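You operate a simulated robot arm through the tools that you are given. There is no shell and no other tool. Be economical: measure what you need, move in short steps, check, and stop when the job is done.

You run a simulated two-armed robot. Do the job below in one go: nothing can be reset, and whatever is moved stays where it is left.

TASK
Take the lid off the sugar caddy and lay it down on the cream worktop by the toaster.

The check looks at the end state, three seconds after you hand in, the way a careful person would. Anything else that was tipped, shoved, dropped, spilled or broken makes it a failure. Lids that push on must go on centred and level and be pressed home; caps that screw on are set level and turned clockwise until they are tight.

THE ROBOT
Two 7-joint arms with two-finger parallel grippers on one trunk, on a base that drives. Base frame: it is fixed to the floor where the robot stands at the start and does not move with it; the origin is under the middle of the robot, x ahead of it, y to its left, z up. Units: cm, rad, N and s.
The left shoulder is at the start at [7, 18.8, 111.4], the right one opposite. With the tool pointing down near the work surface each hand reaches from about 32 to 80 cm from the robot's upright axis, wherever it stands, measured 20 degrees to its own side. Payload 3.91 kg a hand.
The tool frame of a hand sits at the grasp point between the pads (the TCP): z along the fingers, y along the line on which they close. The tips reach 3 cm beyond it. Largest opening 11 cm; finger width 2, thickness 1; the body of the gripper, 4.8 by 11.2 cm, starts 5.5 cm behind the TCP.
Orientation is that of the tool frame in the base frame, as [roll, pitch, yaw] about the fixed x, y, z axes, in that order (R = Rz(yaw) Ry(pitch) Rx(roll)). With the fingers straight down and closing along the base's y, the tool's x points along the base's -x, its y along +y and its z along -z.

THE INTERFACE
- The arms move only by the tool jog_arm. It takes "left_motion", "right_motion" or both (then of equal length, played together; a hand with none holds still); each is one flat list of numbers, 6 for each row, row after row: the shift along the tool's x, y, z in cm, then the turn, a rotation vector about the tool's x, y, z in rad. In form: [x, y, z, ax, ay, az, x, y, z, ax, ay, az, ...]. A call has 1 to 10 rows; each row is the pose to reach, as a shift and turn from the pose commanded when the call began, along the tool's axes at that moment. "left_grip" and "right_grip" are, for a hand that has rows, the opening, from 0 (shut) to 1 (fully open), set as the call begins (left out, the last holds). Rows are played at 5 a second. More than 5 cm and 0.15 rad between two rows, or a gripper value outside its range, and nothing of the call is played. Where a pose cannot be reached the arm comes as near as it can. A force on the tool above 40 N (or 10 N above the force at the start of the call, whichever is more), or a blocked arm, ends the call early, and 0.2 s more pass. The fingers move at their own pace (about 7.2 cm/s each) and stop on an object; they squeeze with about 44 N. The grip force told is the motor's: it shows also when the fingers shut on nothing. Time passes only in rows, and 0.2 s behind the last, so rows that repeat a pose let the fingers close. It gives the time, the measured TCP pose, the force on the tool (base axes), the opening and the grip force at its end, in the units of the frame above (readings bear some noise), with the torque about the TCP (base axes, N m) and any sound that the robot's microphone picked up, and new pictures: "views" is both (left out), scene, wrist or none (wrist: the cameras of the hands that moved).
- Cameras (640 x 400 px; columns grow to the right, rows downward): "scene" is now at [14.36, -0.86, 138.05]; the picture's right is [-0.07, -1.00, 0.00], its down [-0.18, 0.01, -0.98] and it looks along [0.98, -0.07, -0.18] (base axes); focal length 279 px, centre (320, 200). "left" rides on the left gripper at [7.2, -1.7, -10.3] in its tool frame; the picture's right is [0.23, 0.97, 0.00], its down [-0.76, 0.18, -0.62] and it looks along [-0.61, 0.14, 0.78] (tool axes); focal length 222 px, centre (320, 200). "right" rides on the right gripper at [7.2, 1.7, -10.3] in its tool frame; the picture's right is [-0.23, 0.97, 0.00], its down [-0.76, -0.18, -0.62] and it looks along [-0.61, -0.14, 0.78] (tool axes); focal length 222 px, centre (320, 200). There is no depth. A picture from a camera that has moved, and an enlarged one, comes with that camera's place and axes in the base frame and with its lens.
- raise_lower(by): slides the trunk up (or, below 0, down) by that many cm; the arms and the scene camera ride with it, the base frame stays. It gives what a move gives, with no picture.
- roll_base(legs): drives the robot by 1 to 6 legs, each [ahead, turn to the left] in cm and rad, along the robot's own axes; the way and the turn of a leg run together, so that a leg with both is an arc; at most 150 cm and 3.142 rad a leg. The arms and the cameras ride along, it lands a little off, and it stops where it bumps. It gives what a move gives, and a new picture of the scene camera.
- aim_head(pan, tilt): turns the head with the scene camera to pan (to the left, within 1.501 rad either way) and tilt (down, from -0.506 to 1.204), counted from straight ahead of the robot. It gives what a move gives, and a new picture of the scene camera.
- enlarge(camera, box): a new picture of the part [left, top, right, bottom] of that camera's present view, enlarged. No time passes.
- close_job(): hands the job in; it is judged then, once.

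Go step by step. Nothing tells you exact positions but the pictures and the camera data: compare them with the known pose of the tool, close in by small moves and look again before you grip or let go. The budget is 120 turns and 260 pictures, counting those below and the enlarged ones. Unless the task says otherwise, let go and move clear before handing in, and close with one line.

The tools are called after ">>>" as a command line: name --argument value ..., lists and objects as JSON in quotes. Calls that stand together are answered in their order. jog_arm: Moves the arms, as the interface text tells. Its arguments: {"type":"object","properties":{"left_motion":{"type":"array"},"left_grip":{"type":"number"},"right_motion":{"type":"array"},"right_grip":{"type":"number"},"views":{"type":"string","enum":["both","scene","wrist","none"]}},"required":[]} The other tools are called the same way: raise_lower (by) slides the trunk up or down; roll_base (legs) drives the base; aim_head (pan, tilt) turns the head that bears the scene camera; enlarge (camera, box) takes an enlarged picture of a part of a camera's view; close_job () hands the job in.

At the start:

```text
t: 0.0
left_eef_pos: [58.2, 24.92, 117.95]
left_ee_rot: [3.14, 0.001, 3.142]
left_force: [-0.1, -1.0, 0.0]
left_moment: [0.02, 0.01, 0.03]
left_finger_gap: 11.0
left_grasp_force: 0.1
right_eef_pos: [49.01, -20.68, 126.14]
right_ee_rot: [3.141, -0.001, -3.141]
right_force: [-0.7, 1.5, 0.5]
right_moment: [0.04, -0.03, 0.0]
right_finger_gap: 11.0
right_grasp_force: 0.1
trunk travel left (down, up): [-62.4, 31.6]
robot x, y, heading: [-0.27, -0.18, -0.005]
head pan, tilt: [-0.068, 0.178]
```

scene: 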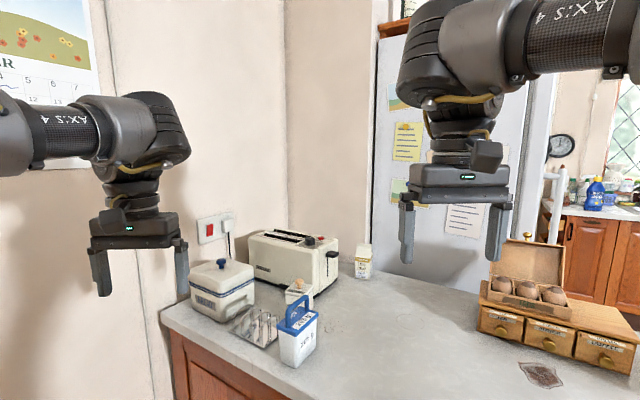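
right: 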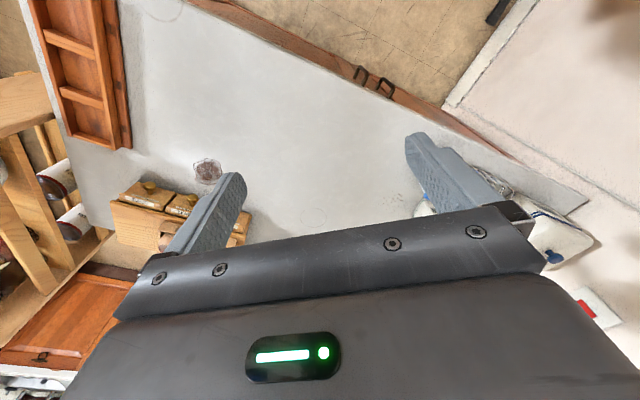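
left: 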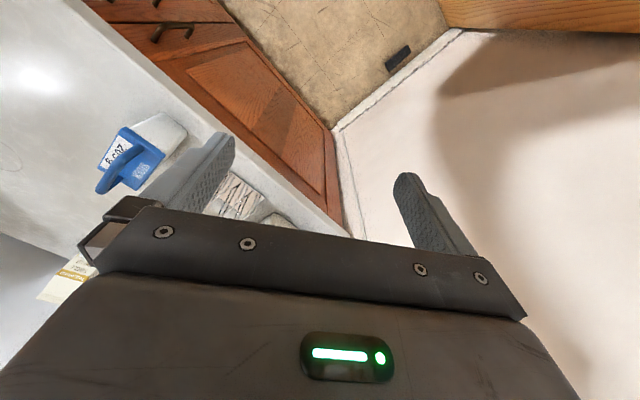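

I see a white crock with a blue knob, a tub with a blue handled lid, a toaster, an egg tray and a wooden drawer box. I'll enlarge the picture to read the labels.

>>> enlarge --camera "scene" --box '[170, 220, 390, 380]'

>>> enlarge --camera "scene" --box '[460, 220, 640, 390]'

>>> enlarge --camera "left" --box '[0, 90, 320, 310]'

```text
2.50 times, centred on (280, 300) of scene
camera zoom: at [14.36, -0.86, 138.05], right [-0.07, -1.0, 0.0], down [-0.18, 0.01, -0.98], along [0.98, -0.07, -0.18], focal length 698 px, centre (420, -50)
```

zoom: 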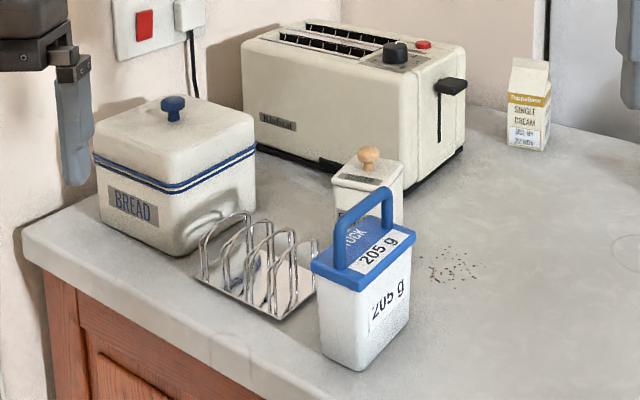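

```text
2.35 times, centred on (550, 305) of scene
camera zoom: at [14.36, -0.86, 138.05], right [-0.07, -1.0, 0.0], down [-0.18, 0.01, -0.98], along [0.98, -0.07, -0.18], focal length 656 px, centre (-221, -47)
```

zoom: 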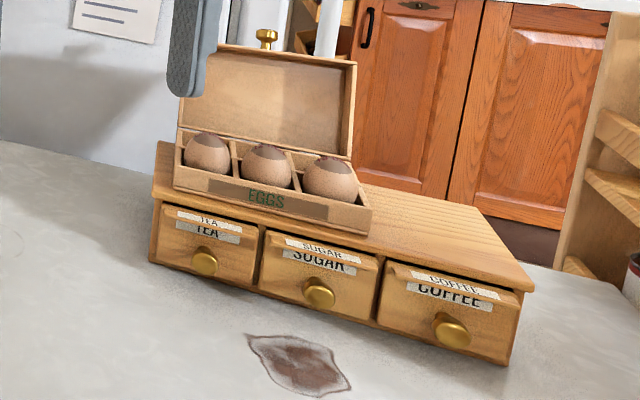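

```text
1.82 times, centred on (160, 200) of left
camera zoom: at [50.9, 23.26, 128.28], right [-0.23, 0.97, 0.0], down [0.76, 0.18, 0.62], along [0.61, 0.14, -0.78], focal length 404 px, centre (611, 200)
```

zoom: 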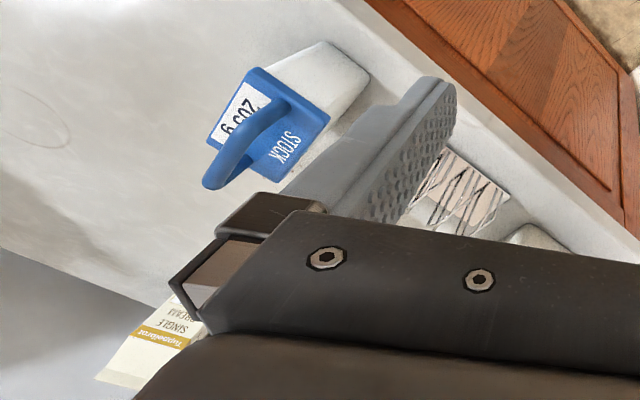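

A small caddy with a wooden knob stands behind the stock tub, by the toaster; I'll zoom in on its label.

>>> enlarge --camera "scene" --box '[270, 260, 350, 310]'

>>> aim_head --pan 0.2 --tilt 0.5

```text
8.00 times, centred on (310, 285) of scene
camera zoom: at [14.36, -0.86, 138.05], right [-0.07, -1.0, 0.0], down [-0.18, 0.01, -0.98], along [0.98, -0.07, -0.18], focal length 2232 px, centre (400, -480)
```

zoom: 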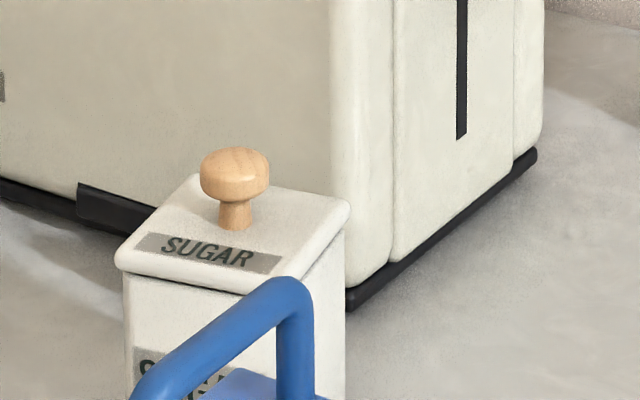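

```text
t: 0.8
left_eef_pos: [58.2, 24.85, 117.99]
left_ee_rot: [3.141, -0.001, -3.14]
left_force: [-1.2, -0.3, 0.2]
left_moment: [-0.01, 0.01, -0.01]
left_finger_gap: 11.02
left_grasp_force: 0.0
right_eef_pos: [48.97, -20.76, 126.16]
right_ee_rot: [-3.141, 0.0, 3.141]
right_force: [0.3, 0.2, 0.3]
right_moment: [0.02, -0.01, -0.03]
right_finger_gap: 10.98
right_grasp_force: 0.1
trunk travel left (down, up): [-62.4, 31.6]
robot x, y, heading: [0.02, -0.04, 0.004]
head pan, tilt: [0.201, 0.499]
camera scene: at [14.0, 1.59, 135.08], right [0.2, -0.98, 0.0], down [-0.47, -0.1, -0.88], along [0.86, 0.17, -0.48], focal length 279 px, centre (320, 200)
```

scene: 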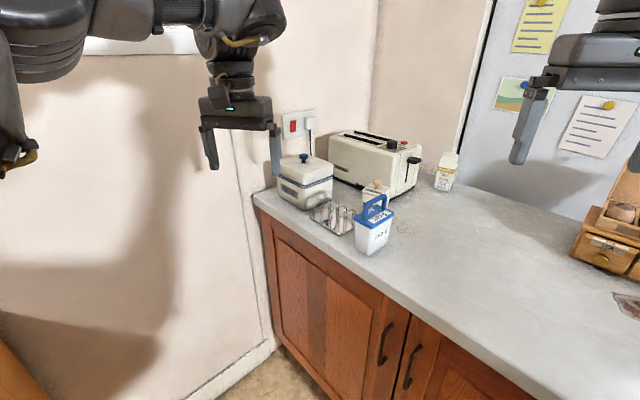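

The sugar caddy stands tucked between the stock tub and the toaster, around (90, 0), worktop near z 90. I'll raise the trunk and look down to triangulate.

>>> raise_lower --by 30

>>> aim_head --pan 0.0 --tilt 0.65

>>> enlarge --camera "scene" --box '[220, 120, 380, 220]'

```text
t: 3.8
left_eef_pos: [58.03, 24.88, 148.11]
left_ee_rot: [-3.141, -0.001, -3.141]
left_force: [0.7, -0.3, -0.7]
left_moment: [-0.03, 0.02, 0.0]
left_finger_gap: 10.99
left_grasp_force: 0.1
right_eef_pos: [49.16, -20.7, 156.19]
right_ee_rot: [-3.141, -0.001, -3.141]
right_force: [-0.1, -1.0, 0.8]
right_moment: [0.02, 0.02, 0.03]
right_finger_gap: 10.99
right_grasp_force: 0.0
trunk travel left (down, up): [-92.4, 1.6]
robot x, y, heading: [-0.27, -0.16, 0.002]
head pan, tilt: [0.201, 0.499]
```

```text
t: 4.5
left_eef_pos: [58.27, 24.89, 148.02]
left_ee_rot: [3.14, 0.0, -3.14]
left_force: [-0.3, 0.5, 0.8]
left_moment: [-0.01, -0.03, 0.0]
left_finger_gap: 11.01
left_grasp_force: 0.1
right_eef_pos: [48.94, -20.76, 156.07]
right_ee_rot: [-3.141, -0.001, -3.141]
right_force: [-0.6, 0.4, 0.5]
right_moment: [-0.01, 0.0, 0.01]
right_finger_gap: 11.01
right_grasp_force: 0.1
trunk travel left (down, up): [-92.4, 1.6]
robot x, y, heading: [-0.07, -0.26, 0.005]
head pan, tilt: [0.0, 0.649]
camera scene: at [13.78, -0.22, 163.74], right [0.0, -1.0, 0.0], down [-0.6, 0.0, -0.8], along [0.8, 0.0, -0.6], focal length 279 px, centre (320, 200)
```

scene: 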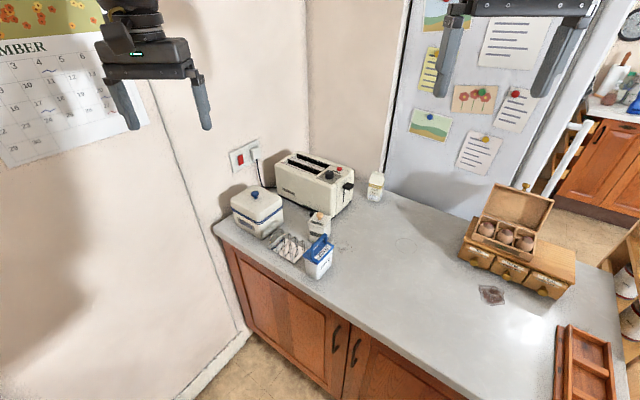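

```text
4.00 times, centred on (300, 170) of scene
camera zoom: at [13.78, -0.22, 163.74], right [0.0, -1.0, 0.0], down [-0.6, 0.0, -0.8], along [0.8, 0.0, -0.6], focal length 1116 px, centre (400, 320)
```

zoom: 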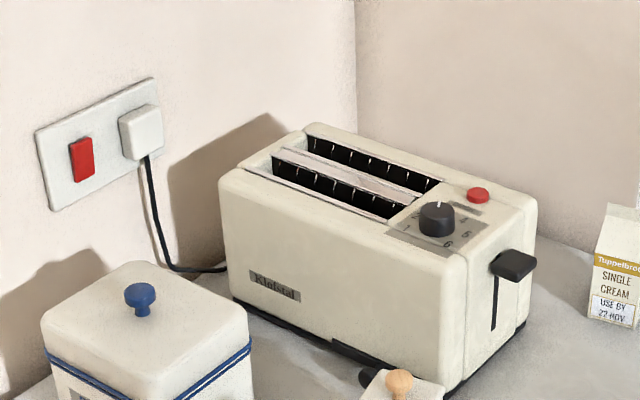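

The knob comes out near (85.7, 0, 102.6). Looking at the surroundings closer.

>>> enlarge --camera "scene" --box '[260, 180, 388, 260]'

>>> enlarge --camera "left" --box '[0, 0, 640, 400]'

```text
5.00 times, centred on (324, 220) of scene
camera zoom: at [13.78, -0.22, 163.74], right [0.0, -1.0, 0.0], down [-0.6, 0.0, -0.8], along [0.8, 0.0, -0.6], focal length 1395 px, centre (300, 100)
```

zoom: 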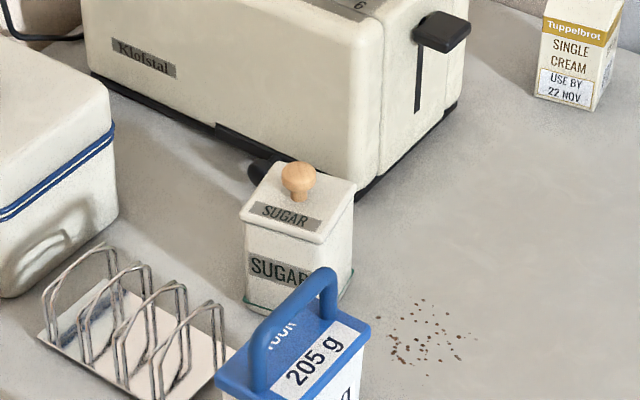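

```text
1.00 times, centred on (320, 200) of left (not enlarged: the box is as wide or as high as the picture)
camera zoom: at [50.91, 23.25, 158.28], right [-0.23, 0.97, 0.0], down [0.76, 0.18, 0.62], along [0.61, 0.14, -0.78], focal length 222 px, centre (320, 200)
```

zoom: 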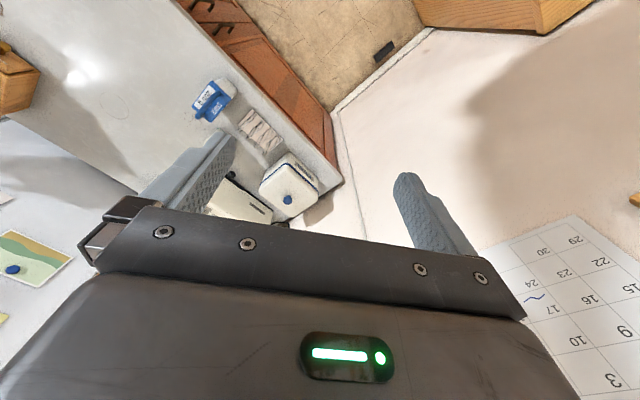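

The caddy lid is about 6.5 cm square, centred near (86.5, 0), with its top at about z 100.5. The knob has some 12 cm of room to the toaster. I'll pull the left hand back and drive closer so the right hand reaches both the caddy and the free worktop at the toaster's right end.

>>> jog_arm --left_motion '[4.5, 0, 0, 0, 0, 0, 9, 0, 0, 0, 0, 0, 13.5, 0, 0, 0, 0, 0, 18, 0, 0, 0, 0, 0, 22, 0, 0, 0, 0, 0]' --views "none"

>>> roll_base --legs '[[0, 0.4], [29, 0], [0, -0.25]]'

```text
t: 5.7
left_eef_pos: [36.4, 25.15, 147.86]
left_ee_rot: [-3.14, 0.002, 3.14]
left_force: [-0.5, -0.5, 0.6]
left_moment: [-0.01, 0.0, -0.02]
left_finger_gap: 11.02
left_grasp_force: 0.0
right_eef_pos: [48.68, -20.43, 156.29]
right_ee_rot: [-3.139, 0.002, 3.141]
right_force: [-0.3, 0.3, 0.0]
right_moment: [0.0, -0.06, -0.02]
right_finger_gap: 11.03
right_grasp_force: 0.0
trunk travel left (down, up): [-92.4, 1.6]
robot x, y, heading: [-0.21, 0.15, 0.001]
head pan, tilt: [0.0, 0.649]
```

```text
t: 9.8
left_eef_pos: [59.16, 42.15, 147.81]
left_ee_rot: [-3.141, -0.002, -2.985]
left_force: [0.5, 0.3, 0.6]
left_moment: [-0.04, -0.01, 0.02]
left_finger_gap: 11.0
left_grasp_force: 0.0
right_eef_pos: [78.48, -0.92, 156.11]
right_ee_rot: [-3.141, -0.001, -2.986]
right_force: [0.4, 0.5, -0.2]
right_moment: [-0.02, 0.05, 0.0]
right_finger_gap: 11.01
right_grasp_force: 0.1
trunk travel left (down, up): [-92.4, 1.6]
robot x, y, heading: [26.9, 11.52, 0.152]
head pan, tilt: [0.0, 0.649]
camera scene: at [40.5, 13.76, 163.73], right [0.16, -0.99, 0.0], down [-0.6, -0.1, -0.8], along [0.79, 0.12, -0.61], focal length 279 px, centre (320, 200)
```

scene: 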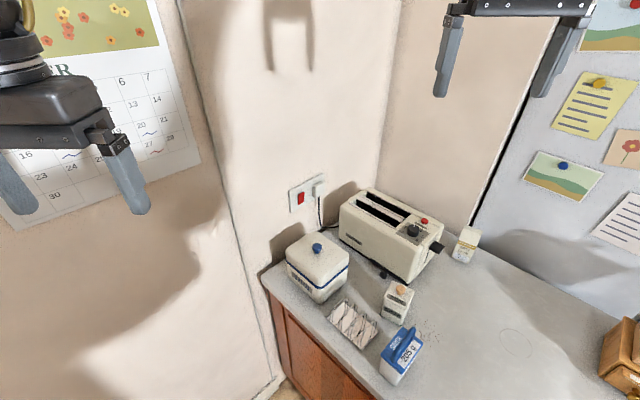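

In place. I'll lower the trunk, which brings the right hand to about z 131, above everything, and look from the wrist.

>>> raise_lower --by -20

>>> aim_head --pan -0.25 --tilt 0.75

>>> enlarge --camera "right" --box '[0, 0, 640, 400]'

```text
t: 12.0
left_eef_pos: [59.14, 41.82, 127.9]
left_ee_rot: [3.141, 0.001, -2.986]
left_force: [-0.3, 0.5, 0.5]
left_moment: [0.03, -0.01, -0.04]
left_finger_gap: 10.99
left_grasp_force: 0.1
right_eef_pos: [78.43, -1.25, 136.14]
right_ee_rot: [-3.141, 0.001, -2.986]
right_force: [-0.5, 0.4, -1.4]
right_moment: [0.01, -0.01, -0.01]
right_finger_gap: 10.97
right_grasp_force: 0.1
trunk travel left (down, up): [-72.4, 21.6]
robot x, y, heading: [26.23, 11.54, 0.156]
head pan, tilt: [0.0, 0.649]
```

```text
t: 12.8
left_eef_pos: [59.11, 41.92, 127.86]
left_ee_rot: [-3.142, -0.001, -2.985]
left_force: [-0.3, 0.2, 0.8]
left_moment: [0.04, 0.01, 0.03]
left_finger_gap: 10.98
left_grasp_force: 0.1
right_eef_pos: [78.39, -1.31, 136.07]
right_ee_rot: [-3.14, -0.001, -2.985]
right_force: [-0.1, 0.1, -1.1]
right_moment: [-0.01, 0.03, 0.02]
right_finger_gap: 11.01
right_grasp_force: 0.1
trunk travel left (down, up): [-72.4, 21.6]
robot x, y, heading: [26.98, 11.64, 0.156]
head pan, tilt: [-0.25, 0.75]
camera scene: at [40.06, 11.39, 142.89], right [-0.09, -1.0, 0.0], down [-0.68, 0.06, -0.73], along [0.73, -0.07, -0.68], focal length 279 px, centre (320, 200)
```

scene: 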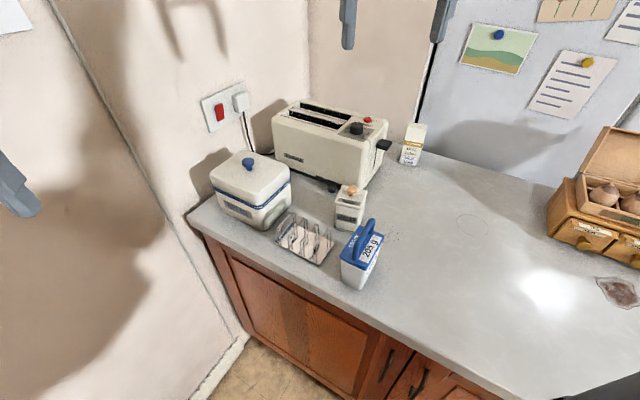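

```text
1.00 times, centred on (320, 200) of right (not enlarged: the box is as wide or as high as the picture)
camera zoom: at [70.89, -0.59, 146.47], right [0.07, 1.0, 0.0], down [0.78, -0.06, 0.62], along [0.62, -0.05, -0.78], focal length 222 px, centre (320, 200)
```

zoom: 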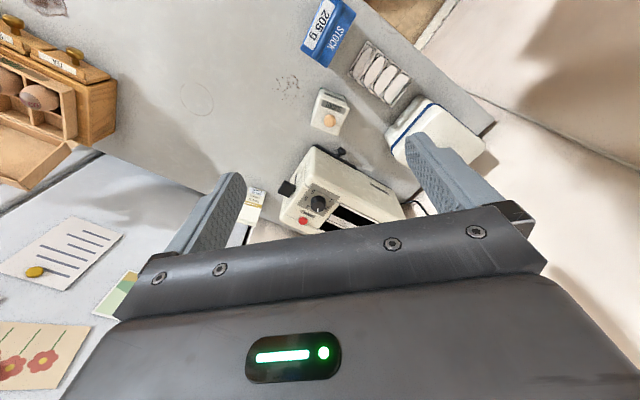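

I'll refine the knob's position from both cameras.

>>> enlarge --camera "scene" --box '[310, 160, 390, 210]'

>>> enlarge --camera "right" --box '[270, 70, 430, 170]'

```text
8.00 times, centred on (350, 185) of scene
camera zoom: at [40.06, 11.39, 142.89], right [-0.09, -1.0, 0.0], down [-0.68, 0.06, -0.73], along [0.73, -0.07, -0.68], focal length 2232 px, centre (80, 320)
```

zoom: 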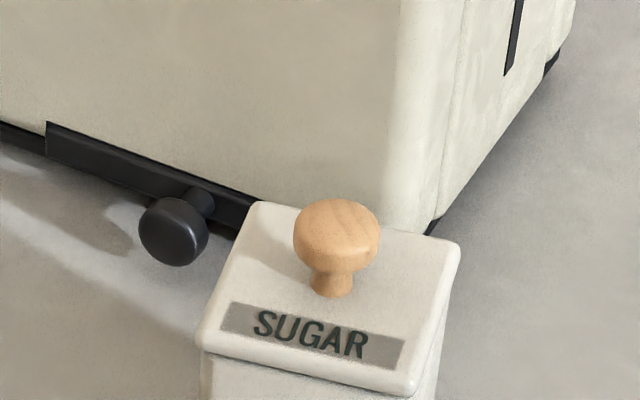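

```text
4.00 times, centred on (350, 120) of right
camera zoom: at [70.89, -0.59, 146.47], right [0.07, 1.0, 0.0], down [0.78, -0.06, 0.62], along [0.62, -0.05, -0.78], focal length 888 px, centre (200, 520)
```

zoom: 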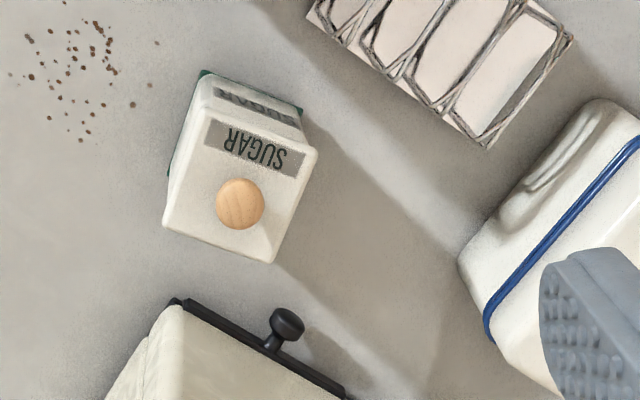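

Knob is at about (86.2, 0.1, 102.4), the head 2.4 cm across, lid top at z 100.3. I'll come in above it at z 114 with the gripper half open.

>>> jog_arm --right_motion '[-2, 0, 3, 0, 0, 0, -4, 0.1, 7, 0, 0, 0, -6, 0.1, 11, 0, 0, 0, -7.9, 0.2, 15, 0, 0, 0, -7.9, 0.2, 19, 0, 0, 0, -7.9, 0.2, 22, 0, 0, 0, -7.9, 0.2, 22, 0, 0, 0]' --right_grip 0.55

```text
t: 14.4
left_eef_pos: [59.15, 41.88, 127.84]
left_ee_rot: [3.141, 0.0, -2.985]
left_force: [-0.1, 0.0, -0.8]
left_moment: [-0.01, -0.01, 0.01]
left_finger_gap: 11.0
left_grasp_force: 0.0
right_eef_pos: [86.11, 0.27, 114.54]
right_ee_rot: [3.141, 0.001, -2.987]
right_force: [-1.5, 0.7, 0.4]
right_moment: [-0.03, 0.01, 0.02]
right_finger_gap: 6.05
right_grasp_force: 0.1
trunk travel left (down, up): [-72.4, 21.6]
robot x, y, heading: [26.72, 11.71, 0.157]
head pan, tilt: [-0.25, 0.75]
camera scene: at [40.05, 11.45, 142.88], right [-0.09, -1.0, 0.0], down [-0.68, 0.06, -0.73], along [0.73, -0.07, -0.68], focal length 279 px, centre (320, 200)
camera right: at [78.61, 0.94, 124.95], right [0.07, 1.0, 0.0], down [0.78, -0.06, 0.62], along [0.62, -0.05, -0.78], focal length 222 px, centre (320, 200)
```

scene: 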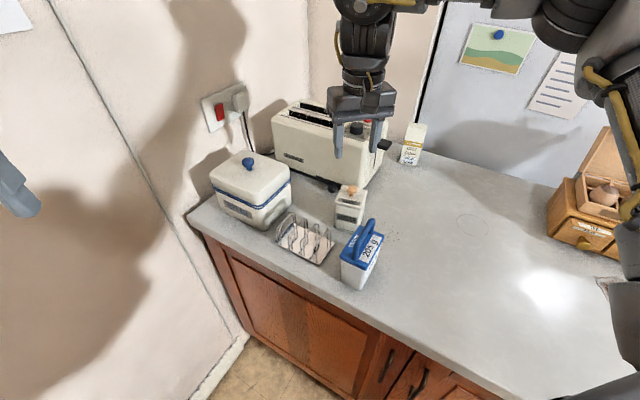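
right: 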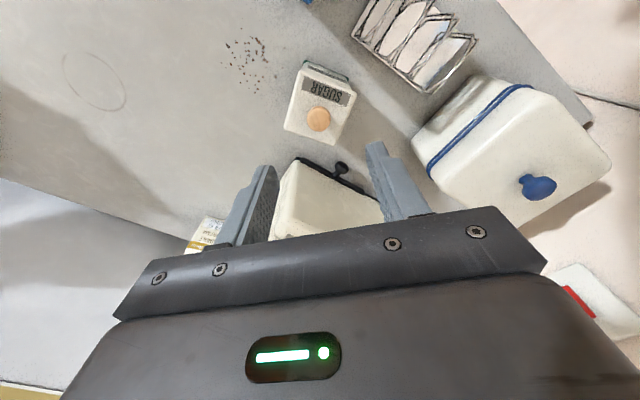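

The knob reads (86.3, 0.35) from the wrist camera, directly below the tool. I'll descend most of the way and check.

>>> jog_arm --right_motion '[-0.2, 0.05, 3, 0, 0, 0, -0.2, 0.05, 6, 0, 0, 0, -0.2, 0.05, 8, 0, 0, 0, -0.2, 0.05, 8, 0, 0, 0]'

>>> enlarge --camera "right" --box '[220, 70, 420, 195]'

>>> enlarge --camera "scene" --box '[310, 150, 390, 200]'

```text
t: 15.4
left_eef_pos: [59.15, 41.77, 127.84]
left_ee_rot: [3.141, 0.001, -2.984]
left_force: [1.2, 0.7, 0.8]
left_moment: [-0.04, -0.02, 0.03]
left_finger_gap: 11.01
left_grasp_force: 0.1
right_eef_pos: [86.22, 0.29, 106.21]
right_ee_rot: [-3.141, -0.001, -2.985]
right_force: [-0.2, 0.3, -0.1]
right_moment: [-0.01, 0.0, -0.05]
right_finger_gap: 6.03
right_grasp_force: 0.0
trunk travel left (down, up): [-72.4, 21.6]
robot x, y, heading: [27.05, 11.36, 0.156]
head pan, tilt: [-0.25, 0.75]
camera scene: at [40.07, 11.38, 142.88], right [-0.09, -1.0, 0.0], down [-0.68, 0.06, -0.73], along [0.73, -0.07, -0.68], focal length 279 px, centre (320, 200)
camera right: at [78.79, 0.95, 116.46], right [0.07, 1.0, 0.0], down [0.78, -0.06, 0.62], along [0.62, -0.05, -0.78], focal length 222 px, centre (320, 200)
```

scene: 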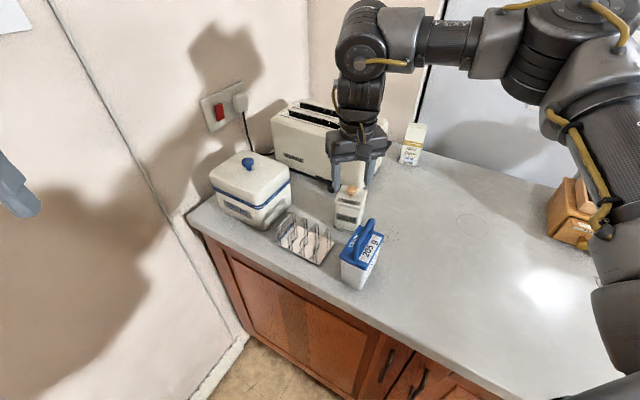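
right: 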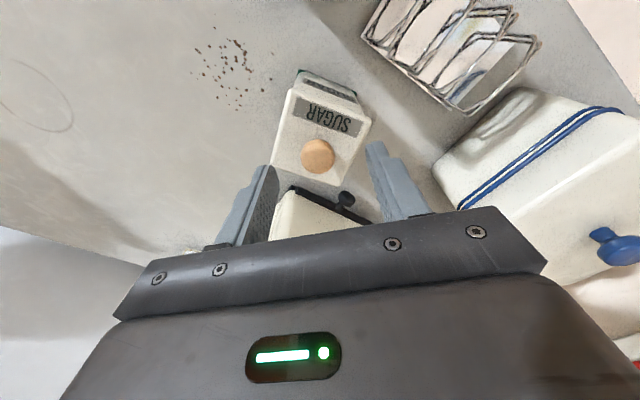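

```text
3.20 times, centred on (320, 132) of right
camera zoom: at [78.79, 0.95, 116.46], right [0.07, 1.0, 0.0], down [0.78, -0.06, 0.62], along [0.62, -0.05, -0.78], focal length 711 px, centre (320, 416)
```

zoom: 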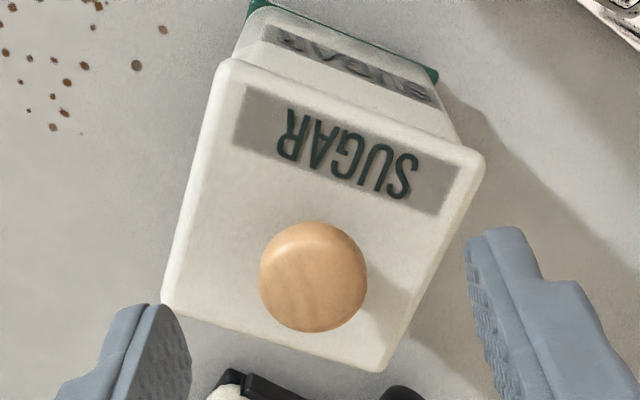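

```text
8.00 times, centred on (350, 175) of scene
camera zoom: at [40.07, 11.38, 142.88], right [-0.09, -1.0, 0.0], down [-0.68, 0.06, -0.73], along [0.73, -0.07, -0.68], focal length 2232 px, centre (80, 400)
```

zoom: 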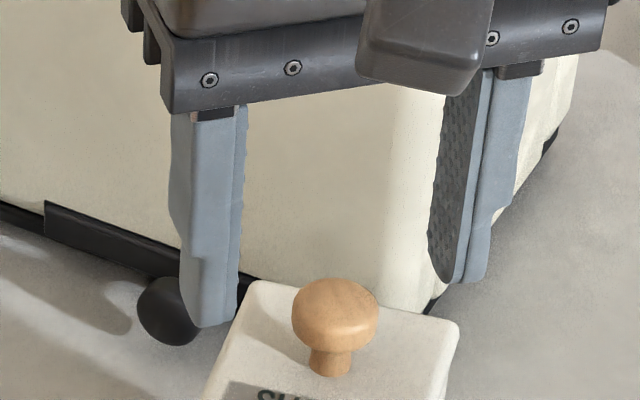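

Well centred on the knob. I'll go down 2.1 cm so the tips stay just above the lid, then close.

>>> jog_arm --right_motion '[0.05, 0.05, 1, 0, 0, 0, 0.05, 0.05, 2.1, 0, 0, 0, 0.05, 0.05, 2.1, 0, 0, 0]' --views "none"

>>> enlarge --camera "scene" --box '[310, 160, 390, 210]'

```text
t: 16.2
left_eef_pos: [59.11, 41.87, 127.91]
left_ee_rot: [3.142, -0.002, -2.984]
left_force: [0.5, 0.0, 0.4]
left_moment: [-0.02, 0.02, 0.02]
left_finger_gap: 11.0
left_grasp_force: 0.1
right_eef_pos: [86.19, 0.31, 104.18]
right_ee_rot: [3.141, -0.001, -2.987]
right_force: [0.3, -0.8, -0.6]
right_moment: [-0.01, 0.01, -0.01]
right_finger_gap: 6.06
right_grasp_force: 0.0
trunk travel left (down, up): [-72.4, 21.6]
robot x, y, heading: [26.75, 11.25, 0.155]
head pan, tilt: [-0.25, 0.75]
```

```text
8.00 times, centred on (350, 185) of scene
camera zoom: at [40.04, 11.4, 142.89], right [-0.09, -1.0, 0.0], down [-0.68, 0.06, -0.73], along [0.73, -0.07, -0.68], focal length 2232 px, centre (80, 320)
```

zoom: 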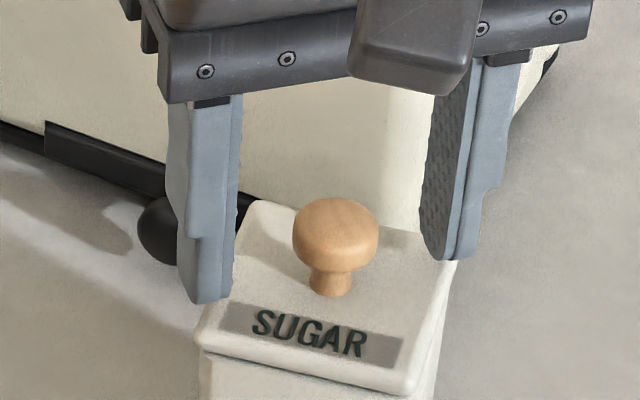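

The knob sits midway between the fingers, with the tips above the lid. Closing now.

>>> jog_arm --right_motion '[0, 0, 0, 0, 0, 0, 0, 0, 0, 0, 0, 0, 0, 0, 0, 0, 0, 0, 0, 0, 0, 0, 0, 0]' --right_grip 0 --views "wrist"

>>> enlarge --camera "scene" --box '[310, 160, 390, 210]'

```text
t: 17.2
left_eef_pos: [59.07, 41.91, 127.87]
left_ee_rot: [3.141, 0.001, -2.985]
left_force: [0.1, -0.1, -0.4]
left_moment: [0.0, -0.02, -0.04]
left_finger_gap: 11.0
left_grasp_force: 0.1
right_eef_pos: [86.22, 0.26, 104.16]
right_ee_rot: [3.141, 0.0, -2.986]
right_force: [0.2, -0.2, -0.4]
right_moment: [0.02, 0.0, -0.01]
right_finger_gap: 2.22
right_grasp_force: 44.2
trunk travel left (down, up): [-72.4, 21.6]
robot x, y, heading: [27.0, 11.52, 0.155]
head pan, tilt: [-0.25, 0.75]
heard: snap
camera right: at [78.72, 0.97, 114.42], right [0.07, 1.0, 0.0], down [0.78, -0.06, 0.62], along [0.62, -0.05, -0.78], focal length 222 px, centre (320, 200)
```

right: 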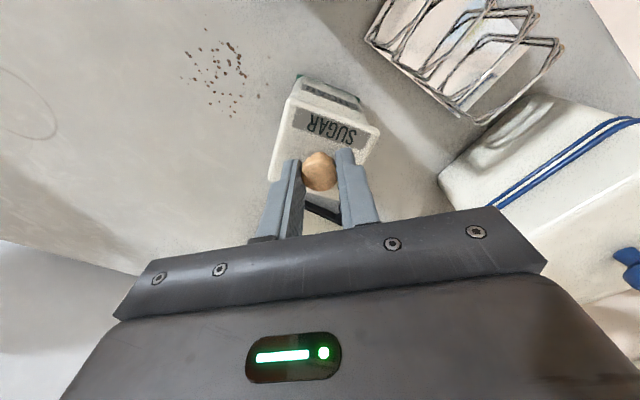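

```text
8.00 times, centred on (350, 185) of scene
camera zoom: at [40.08, 11.37, 142.88], right [-0.09, -1.0, 0.0], down [-0.68, 0.06, -0.73], along [0.73, -0.07, -0.68], focal length 2232 px, centre (80, 320)
```

zoom: 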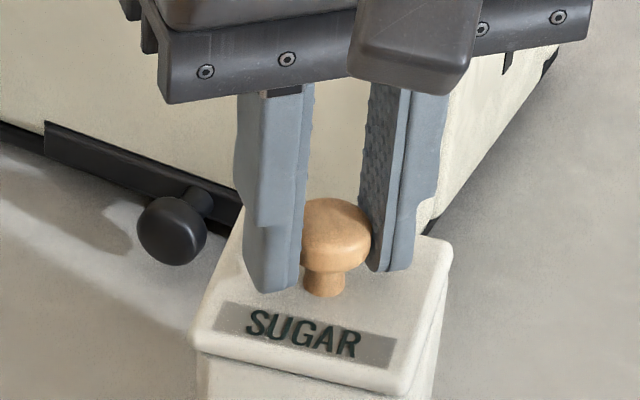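

Gripped with a 2.2 cm gap, and I heard a snap, so I'll raise just 1 cm and look at what moves.

>>> jog_arm --right_motion '[0, 0, -0.4, 0, 0, 0, 0, 0, -0.8, 0, 0, 0, 0, 0, -1.2, 0, 0, 0, 0, 0, -1.2, 0, 0, 0]' --views "none"

>>> enlarge --camera "scene" --box '[302, 160, 398, 220]'

>>> enlarge --camera "right" --box '[240, 60, 400, 160]'

```text
t: 18.2
left_eef_pos: [59.19, 41.9, 127.89]
left_ee_rot: [-3.141, 0.0, -2.985]
left_force: [-1.0, -0.5, 0.2]
left_moment: [-0.01, 0.01, 0.04]
left_finger_gap: 11.02
left_grasp_force: 0.1
right_eef_pos: [86.28, 0.43, 105.22]
right_ee_rot: [-3.141, 0.0, -2.988]
right_force: [0.3, -0.4, -0.8]
right_moment: [0.01, -0.01, -0.01]
right_finger_gap: 2.21
right_grasp_force: 44.0
trunk travel left (down, up): [-72.4, 21.6]
robot x, y, heading: [26.35, 11.41, 0.157]
head pan, tilt: [-0.25, 0.75]
```

```text
6.67 times, centred on (350, 190) of scene
camera zoom: at [40.09, 11.37, 142.88], right [-0.09, -1.0, 0.0], down [-0.68, 0.06, -0.73], along [0.73, -0.07, -0.68], focal length 1860 px, centre (120, 267)
```

zoom: 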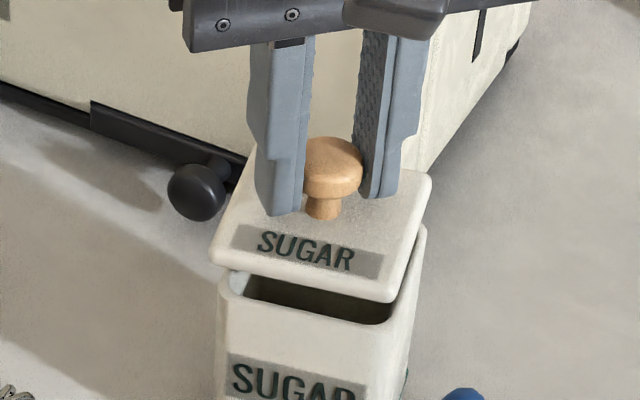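

```text
4.00 times, centred on (320, 110) of right
camera zoom: at [78.79, 1.05, 115.61], right [0.07, 1.0, 0.0], down [0.78, -0.06, 0.62], along [0.62, -0.05, -0.78], focal length 888 px, centre (320, 560)
```

zoom: 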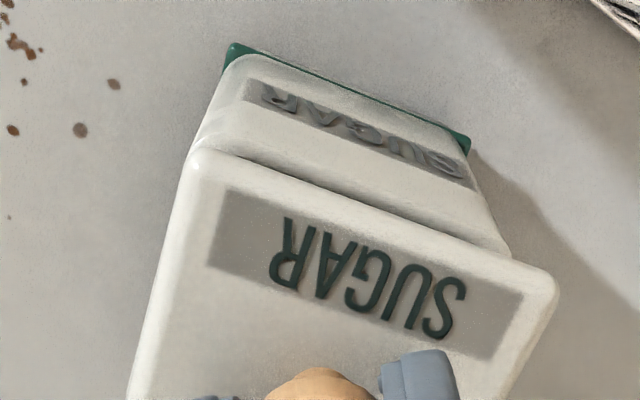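

The lid comes off cleanly and the caddy stays put. I'll lift it clear, then carry it over to the free worktop off the toaster's right end, near (93, -16).

>>> jog_arm --right_motion '[0, 0, -2, 0, 0, 0, 0, 0, -5, 0, 0, 0, 0, 0, -8, 0, 0, 0, 0, 0, -10, 0, 0, 0, -1, -3.5, -10, 0, 0, 0, -2, -7, -10, 0, 0, 0, -3, -10.5, -10, 0, 0, 0, -3.8, -14, -10, 0, 0, 0, -4.2, -17.2, -10, 0, 0, 0, -4.2, -17.2, -10, 0, 0, 0]'

>>> enlarge --camera "scene" --box '[310, 110, 470, 210]'

```text
t: 20.4
left_eef_pos: [59.09, 41.84, 127.91]
left_ee_rot: [3.141, 0.001, -2.985]
left_force: [0.6, 0.2, -0.3]
left_moment: [0.01, -0.06, 0.01]
left_finger_gap: 11.02
left_grasp_force: 0.1
right_eef_pos: [93.39, -15.82, 115.26]
right_ee_rot: [3.141, 0.0, -2.986]
right_force: [0.3, 0.1, 0.0]
right_moment: [-0.02, -0.02, 0.0]
right_finger_gap: 2.22
right_grasp_force: 43.6
trunk travel left (down, up): [-72.4, 21.6]
robot x, y, heading: [26.82, 11.39, 0.159]
head pan, tilt: [-0.25, 0.75]
camera scene: at [40.04, 11.46, 142.88], right [-0.09, -1.0, 0.0], down [-0.68, 0.06, -0.73], along [0.73, -0.07, -0.68], focal length 279 px, centre (320, 200)
camera right: at [85.93, -15.2, 125.61], right [0.07, 1.0, 0.0], down [0.78, -0.06, 0.62], along [0.62, -0.05, -0.78], focal length 222 px, centre (320, 200)
```

scene: 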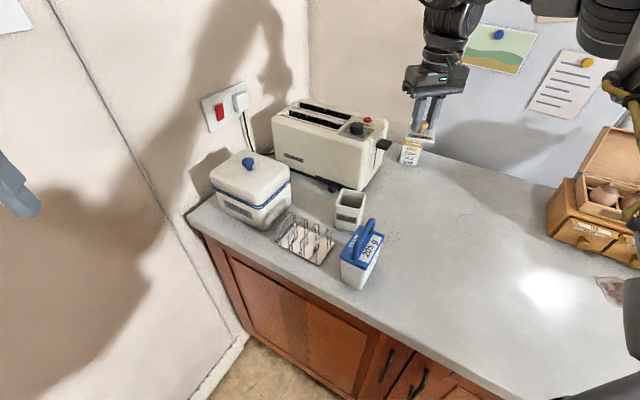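
right: 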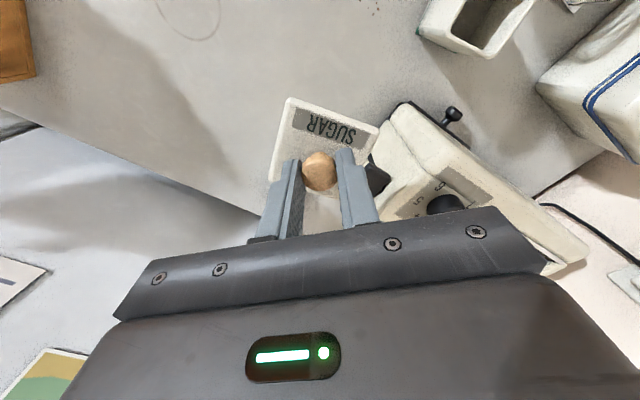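

```text
4.00 times, centred on (390, 160) of scene
camera zoom: at [40.04, 11.46, 142.88], right [-0.09, -1.0, 0.0], down [-0.68, 0.06, -0.73], along [0.73, -0.07, -0.68], focal length 1116 px, centre (40, 360)
```

zoom: 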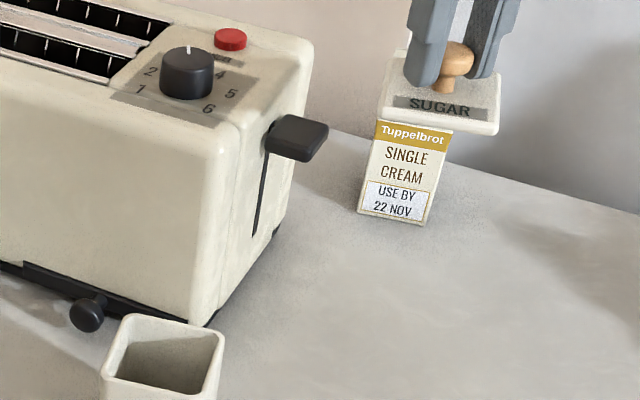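

Clear of the lever and carton. I'll shift slightly away from the lever and lower to about z 98.

>>> jog_arm --right_motion '[0.3, -1.5, 4, 0, 0, 0, 0.3, -1.5, 8, 0, 0, 0, 0.3, -1.5, 12, 0, 0, 0, 0.3, -1.5, 15, 0, 0, 0, 0.3, -1.5, 17, 0, 0, 0, 0.3, -1.5, 17, 0, 0, 0]'

>>> enlarge --camera "scene" --box '[350, 120, 478, 200]'

```text
t: 21.8
left_eef_pos: [59.1, 41.97, 127.81]
left_ee_rot: [-3.14, 0.0, -2.984]
left_force: [0.0, -0.2, 0.4]
left_moment: [0.03, 0.0, 0.01]
left_finger_gap: 11.0
left_grasp_force: 0.0
right_eef_pos: [93.08, -17.34, 98.47]
right_ee_rot: [-3.141, 0.002, -2.987]
right_force: [0.1, -0.9, 0.4]
right_moment: [0.0, -0.01, 0.01]
right_finger_gap: 2.22
right_grasp_force: 44.3
trunk travel left (down, up): [-72.4, 21.6]
robot x, y, heading: [26.89, 11.58, 0.153]
head pan, tilt: [-0.25, 0.75]
camera scene: at [40.04, 11.41, 142.89], right [-0.09, -1.0, 0.0], down [-0.68, 0.06, -0.73], along [0.73, -0.07, -0.68], focal length 279 px, centre (320, 200)
camera right: at [85.54, -16.72, 108.76], right [0.07, 1.0, 0.0], down [0.78, -0.06, 0.62], along [0.62, -0.05, -0.78], focal length 222 px, centre (320, 200)
```

scene: 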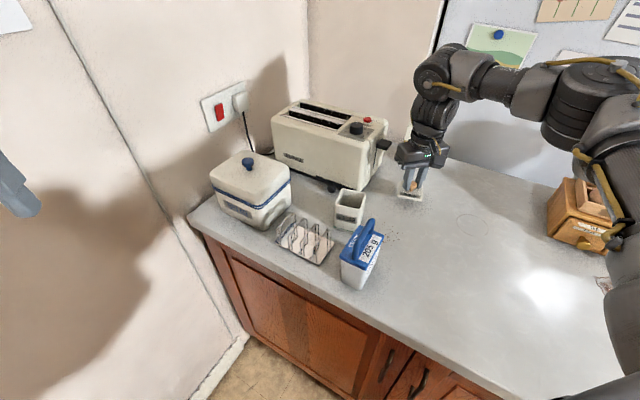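
right: 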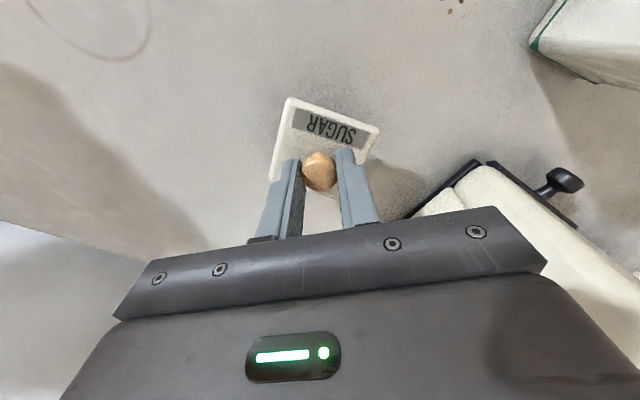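

```text
5.00 times, centred on (414, 160) of scene
camera zoom: at [40.04, 11.41, 142.89], right [-0.09, -1.0, 0.0], down [-0.68, 0.06, -0.73], along [0.73, -0.07, -0.68], focal length 1395 px, centre (-150, 400)
```

zoom: 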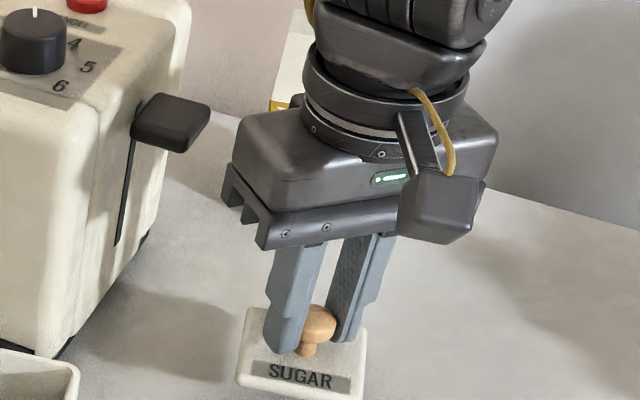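

Lid is hovering just above the worktop. I'll lower in fine steps, watching the force.

>>> jog_arm --right_motion '[0, 0, 0.4, 0, 0, 0, 0, 0, 0.8, 0, 0, 0, 0, 0, 1.2, 0, 0, 0, 0, 0, 1.6, 0, 0, 0]' --views "none"

>>> enlarge --camera "scene" --box '[370, 150, 450, 200]'

```text
t: 22.8
left_eef_pos: [59.28, 41.84, 127.84]
left_ee_rot: [3.141, 0.0, -2.986]
left_force: [0.4, -0.3, 0.4]
left_moment: [-0.02, 0.02, -0.02]
left_finger_gap: 11.02
left_grasp_force: 0.0
right_eef_pos: [93.05, -17.41, 96.77]
right_ee_rot: [3.141, 0.0, -2.986]
right_force: [0.7, 0.0, 0.5]
right_moment: [0.04, -0.01, 0.0]
right_finger_gap: 2.24
right_grasp_force: 44.3
trunk travel left (down, up): [-72.4, 21.6]
robot x, y, heading: [26.68, 11.82, 0.156]
head pan, tilt: [-0.25, 0.75]
```

```text
8.00 times, centred on (410, 175) of scene
camera zoom: at [40.1, 11.37, 142.88], right [-0.09, -1.0, 0.0], down [-0.68, 0.06, -0.73], along [0.73, -0.07, -0.68], focal length 2232 px, centre (-400, 400)
```

zoom: 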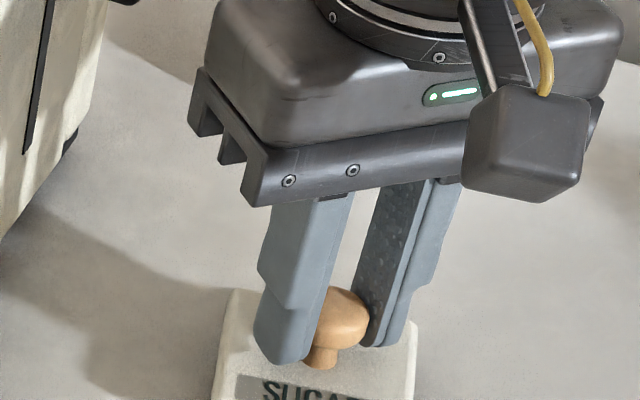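

No contact yet at z 96.8. Lowering further in fine steps.

>>> jog_arm --right_motion '[0, 0, 0.3, 0, 0, 0, 0, 0, 0.6, 0, 0, 0, 0, 0, 0.9, 0, 0, 0, 0, 0, 1.2, 0, 0, 0]' --views "none"

>>> enlarge --camera "scene" --box '[370, 160, 450, 210]'

```text
t: 23.8
left_eef_pos: [59.12, 41.82, 127.72]
left_ee_rot: [3.141, 0.001, -2.985]
left_force: [0.1, -0.5, -0.6]
left_moment: [0.0, 0.0, 0.0]
left_finger_gap: 11.03
left_grasp_force: 0.1
right_eef_pos: [92.96, -17.63, 95.58]
right_ee_rot: [3.141, 0.0, -2.987]
right_force: [0.0, 0.2, -0.3]
right_moment: [0.01, 0.02, -0.01]
right_finger_gap: 2.21
right_grasp_force: 43.8
trunk travel left (down, up): [-72.4, 21.6]
robot x, y, heading: [26.83, 11.39, 0.157]
head pan, tilt: [-0.25, 0.75]
```

```text
8.00 times, centred on (410, 185) of scene
camera zoom: at [40.09, 11.35, 142.88], right [-0.09, -1.0, 0.0], down [-0.68, 0.06, -0.73], along [0.73, -0.07, -0.68], focal length 2232 px, centre (-400, 320)
```

zoom: 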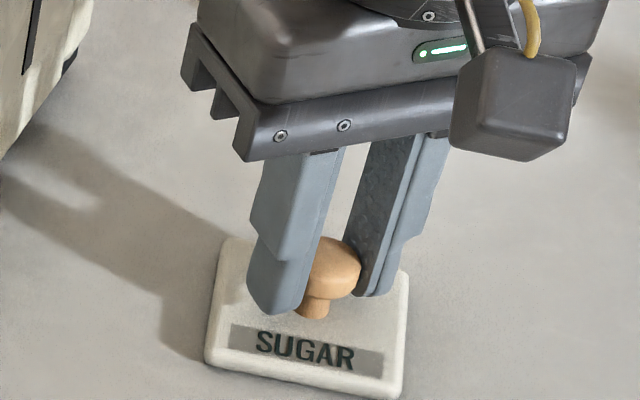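

Very near the surface now. Continuing in finer steps.

>>> jog_arm --right_motion '[0, 0, 0.15, 0, 0, 0, 0, 0, 0.3, 0, 0, 0, 0, 0, 0.45, 0, 0, 0, 0, 0, 0.6, 0, 0, 0]' --views "wrist"

>>> enlarge --camera "scene" --box '[370, 160, 450, 210]'

```text
t: 24.8
left_eef_pos: [58.93, 41.96, 128.0]
left_ee_rot: [-3.14, 0.0, -2.985]
left_force: [0.1, -0.2, -0.3]
left_moment: [-0.03, -0.03, -0.02]
left_finger_gap: 11.02
left_grasp_force: 0.0
right_eef_pos: [92.95, -17.54, 95.36]
right_ee_rot: [-3.14, 0.012, -2.987]
right_force: [9.8, -9.2, 38.9]
right_moment: [-0.25, 0.12, -0.04]
right_finger_gap: 2.22
right_grasp_force: 44.6
trunk travel left (down, up): [-72.4, 21.6]
robot x, y, heading: [27.25, 11.43, 0.157]
head pan, tilt: [-0.25, 0.75]
camera right: at [85.33, -16.84, 105.65], right [0.08, 1.0, 0.0], down [0.77, -0.06, 0.63], along [0.63, -0.05, -0.78], focal length 222 px, centre (320, 200)
```

right: 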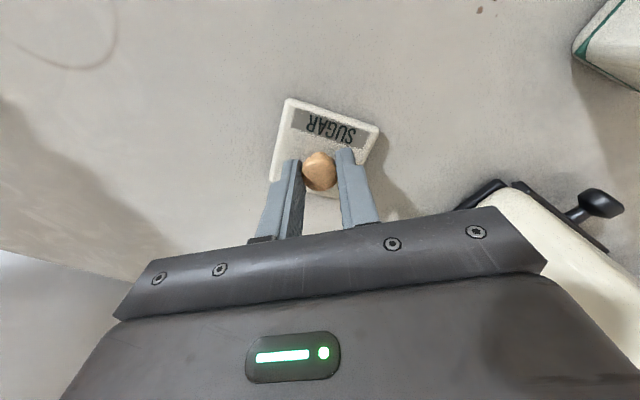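

```text
8.00 times, centred on (410, 185) of scene
camera zoom: at [39.69, 11.48, 142.98], right [-0.09, -1.0, 0.0], down [-0.68, 0.06, -0.73], along [0.73, -0.07, -0.68], focal length 2232 px, centre (-400, 320)
```

zoom: 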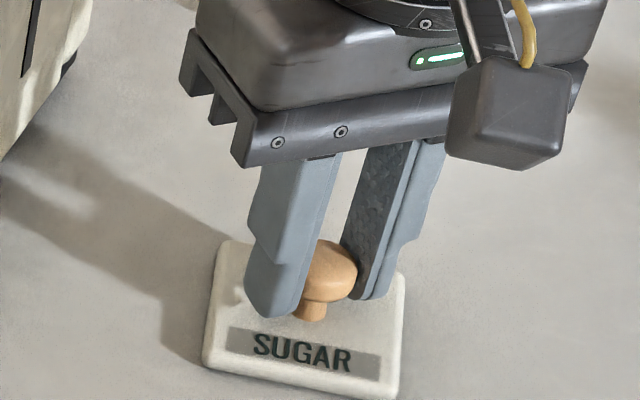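

Lid is on the worktop with 39 N. I'll ease the press off before opening.

>>> jog_arm --right_motion '[0, 0, -0.15, 0, 0, 0, 0, 0, -0.25, 0, 0, 0, 0, 0, -0.25, 0, 0, 0]' --views "none"

```text
t: 25.6
left_eef_pos: [58.9, 42.07, 127.9]
left_ee_rot: [-3.141, 0.002, -2.985]
left_force: [-0.1, 0.3, 0.2]
left_moment: [0.0, 0.02, -0.01]
left_finger_gap: 11.0
left_grasp_force: 0.1
right_eef_pos: [92.89, -17.5, 95.37]
right_ee_rot: [-3.141, 0.002, -2.984]
right_force: [8.5, -5.0, 27.7]
right_moment: [-0.05, -0.47, -0.09]
right_finger_gap: 2.2
right_grasp_force: 43.9
trunk travel left (down, up): [-72.4, 21.6]
robot x, y, heading: [27.02, 11.7, 0.157]
head pan, tilt: [-0.25, 0.75]
```

>>> jog_arm --right_motion '[0, 0, -0.1, 0, 0, 0, 0, 0, -0.2, 0, 0, 0, 0, 0, -0.2, 0, 0, 0]' --views "none"

```text
t: 26.4
left_eef_pos: [59.05, 41.88, 127.95]
left_ee_rot: [-3.139, 0.0, -2.985]
left_force: [0.2, -0.5, 0.6]
left_moment: [-0.01, -0.01, -0.01]
left_finger_gap: 10.99
left_grasp_force: 0.0
right_eef_pos: [92.82, -17.49, 95.24]
right_ee_rot: [-3.14, -0.002, -2.988]
right_force: [1.9, -0.4, 15.4]
right_moment: [0.09, -0.26, -0.07]
right_finger_gap: 2.24
right_grasp_force: 44.2
trunk travel left (down, up): [-72.4, 21.6]
robot x, y, heading: [26.82, 11.3, 0.159]
head pan, tilt: [-0.25, 0.75]
```

Force is falling toward zero; one more small ease, then I open the fingers.

>>> jog_arm --right_motion '[0, 0, -0.1, 0, 0, 0, 0, 0, -0.2, 0, 0, 0, 0, 0, -0.2, 0, 0, 0]' --views "none"

>>> jog_arm --right_motion '[0, 0, 0, 0, 0, 0, 0, 0, 0, 0, 0, 0, 0, 0, 0, 0, 0, 0]' --right_grip 0.5

>>> enlarge --camera "scene" --box '[370, 160, 450, 210]'

```text
t: 27.2
left_eef_pos: [59.16, 41.78, 127.69]
left_ee_rot: [-3.141, 0.0, -2.984]
left_force: [0.4, -0.6, -0.3]
left_moment: [0.0, 0.0, -0.01]
left_finger_gap: 11.01
left_grasp_force: 0.1
right_eef_pos: [93.1, -17.5, 95.48]
right_ee_rot: [-3.14, -0.001, -2.985]
right_force: [-1.0, 1.1, 4.0]
right_moment: [0.18, 0.03, 0.08]
right_finger_gap: 2.2
right_grasp_force: 44.1
trunk travel left (down, up): [-72.4, 21.6]
robot x, y, heading: [26.32, 11.39, 0.153]
head pan, tilt: [-0.25, 0.75]
```

```text
t: 28.0
left_eef_pos: [59.19, 41.81, 127.81]
left_ee_rot: [3.142, -0.001, -2.985]
left_force: [0.7, 0.6, 0.0]
left_moment: [0.01, 0.03, -0.02]
left_finger_gap: 11.01
left_grasp_force: 0.1
right_eef_pos: [93.11, -17.61, 95.43]
right_ee_rot: [3.141, -0.001, -2.986]
right_force: [0.0, 0.8, 0.4]
right_moment: [-0.02, -0.02, -0.05]
right_finger_gap: 5.52
right_grasp_force: 0.0
trunk travel left (down, up): [-72.4, 21.6]
robot x, y, heading: [26.82, 11.85, 0.154]
head pan, tilt: [-0.25, 0.75]
camera scene: at [40.1, 11.35, 142.88], right [-0.09, -1.0, 0.0], down [-0.68, 0.06, -0.73], along [0.73, -0.07, -0.68], focal length 279 px, centre (320, 200)
camera right: at [85.62, -16.95, 105.71], right [0.07, 1.0, 0.0], down [0.78, -0.06, 0.62], along [0.62, -0.05, -0.78], focal length 222 px, centre (320, 200)
```

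scene: 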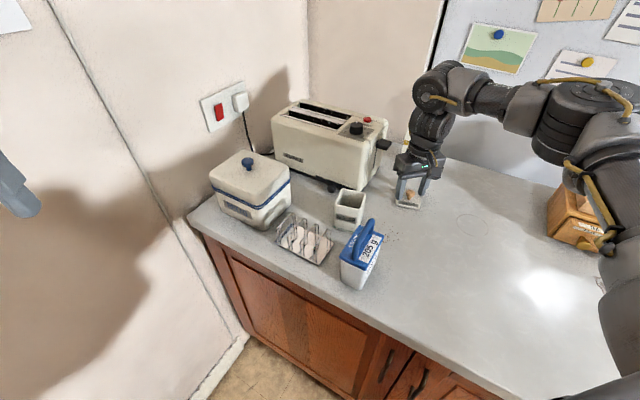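
right: 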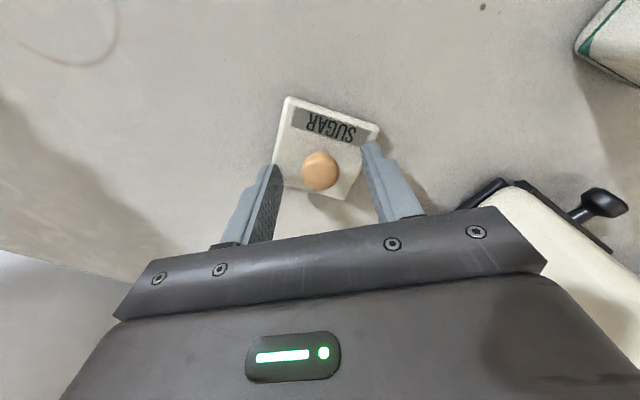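

```text
8.00 times, centred on (410, 185) of scene
camera zoom: at [40.1, 11.35, 142.88], right [-0.09, -1.0, 0.0], down [-0.68, 0.06, -0.73], along [0.73, -0.07, -0.68], focal length 2232 px, centre (-400, 320)
```

zoom: 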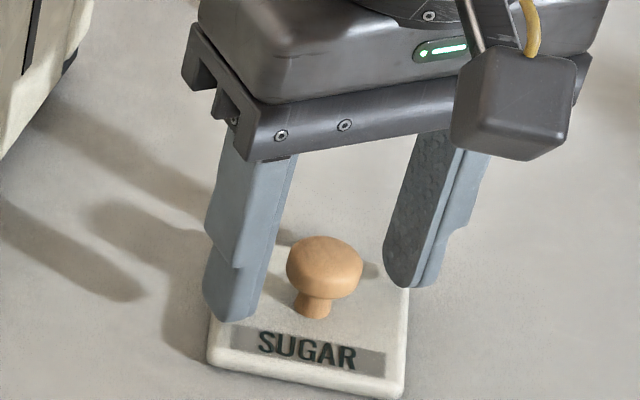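

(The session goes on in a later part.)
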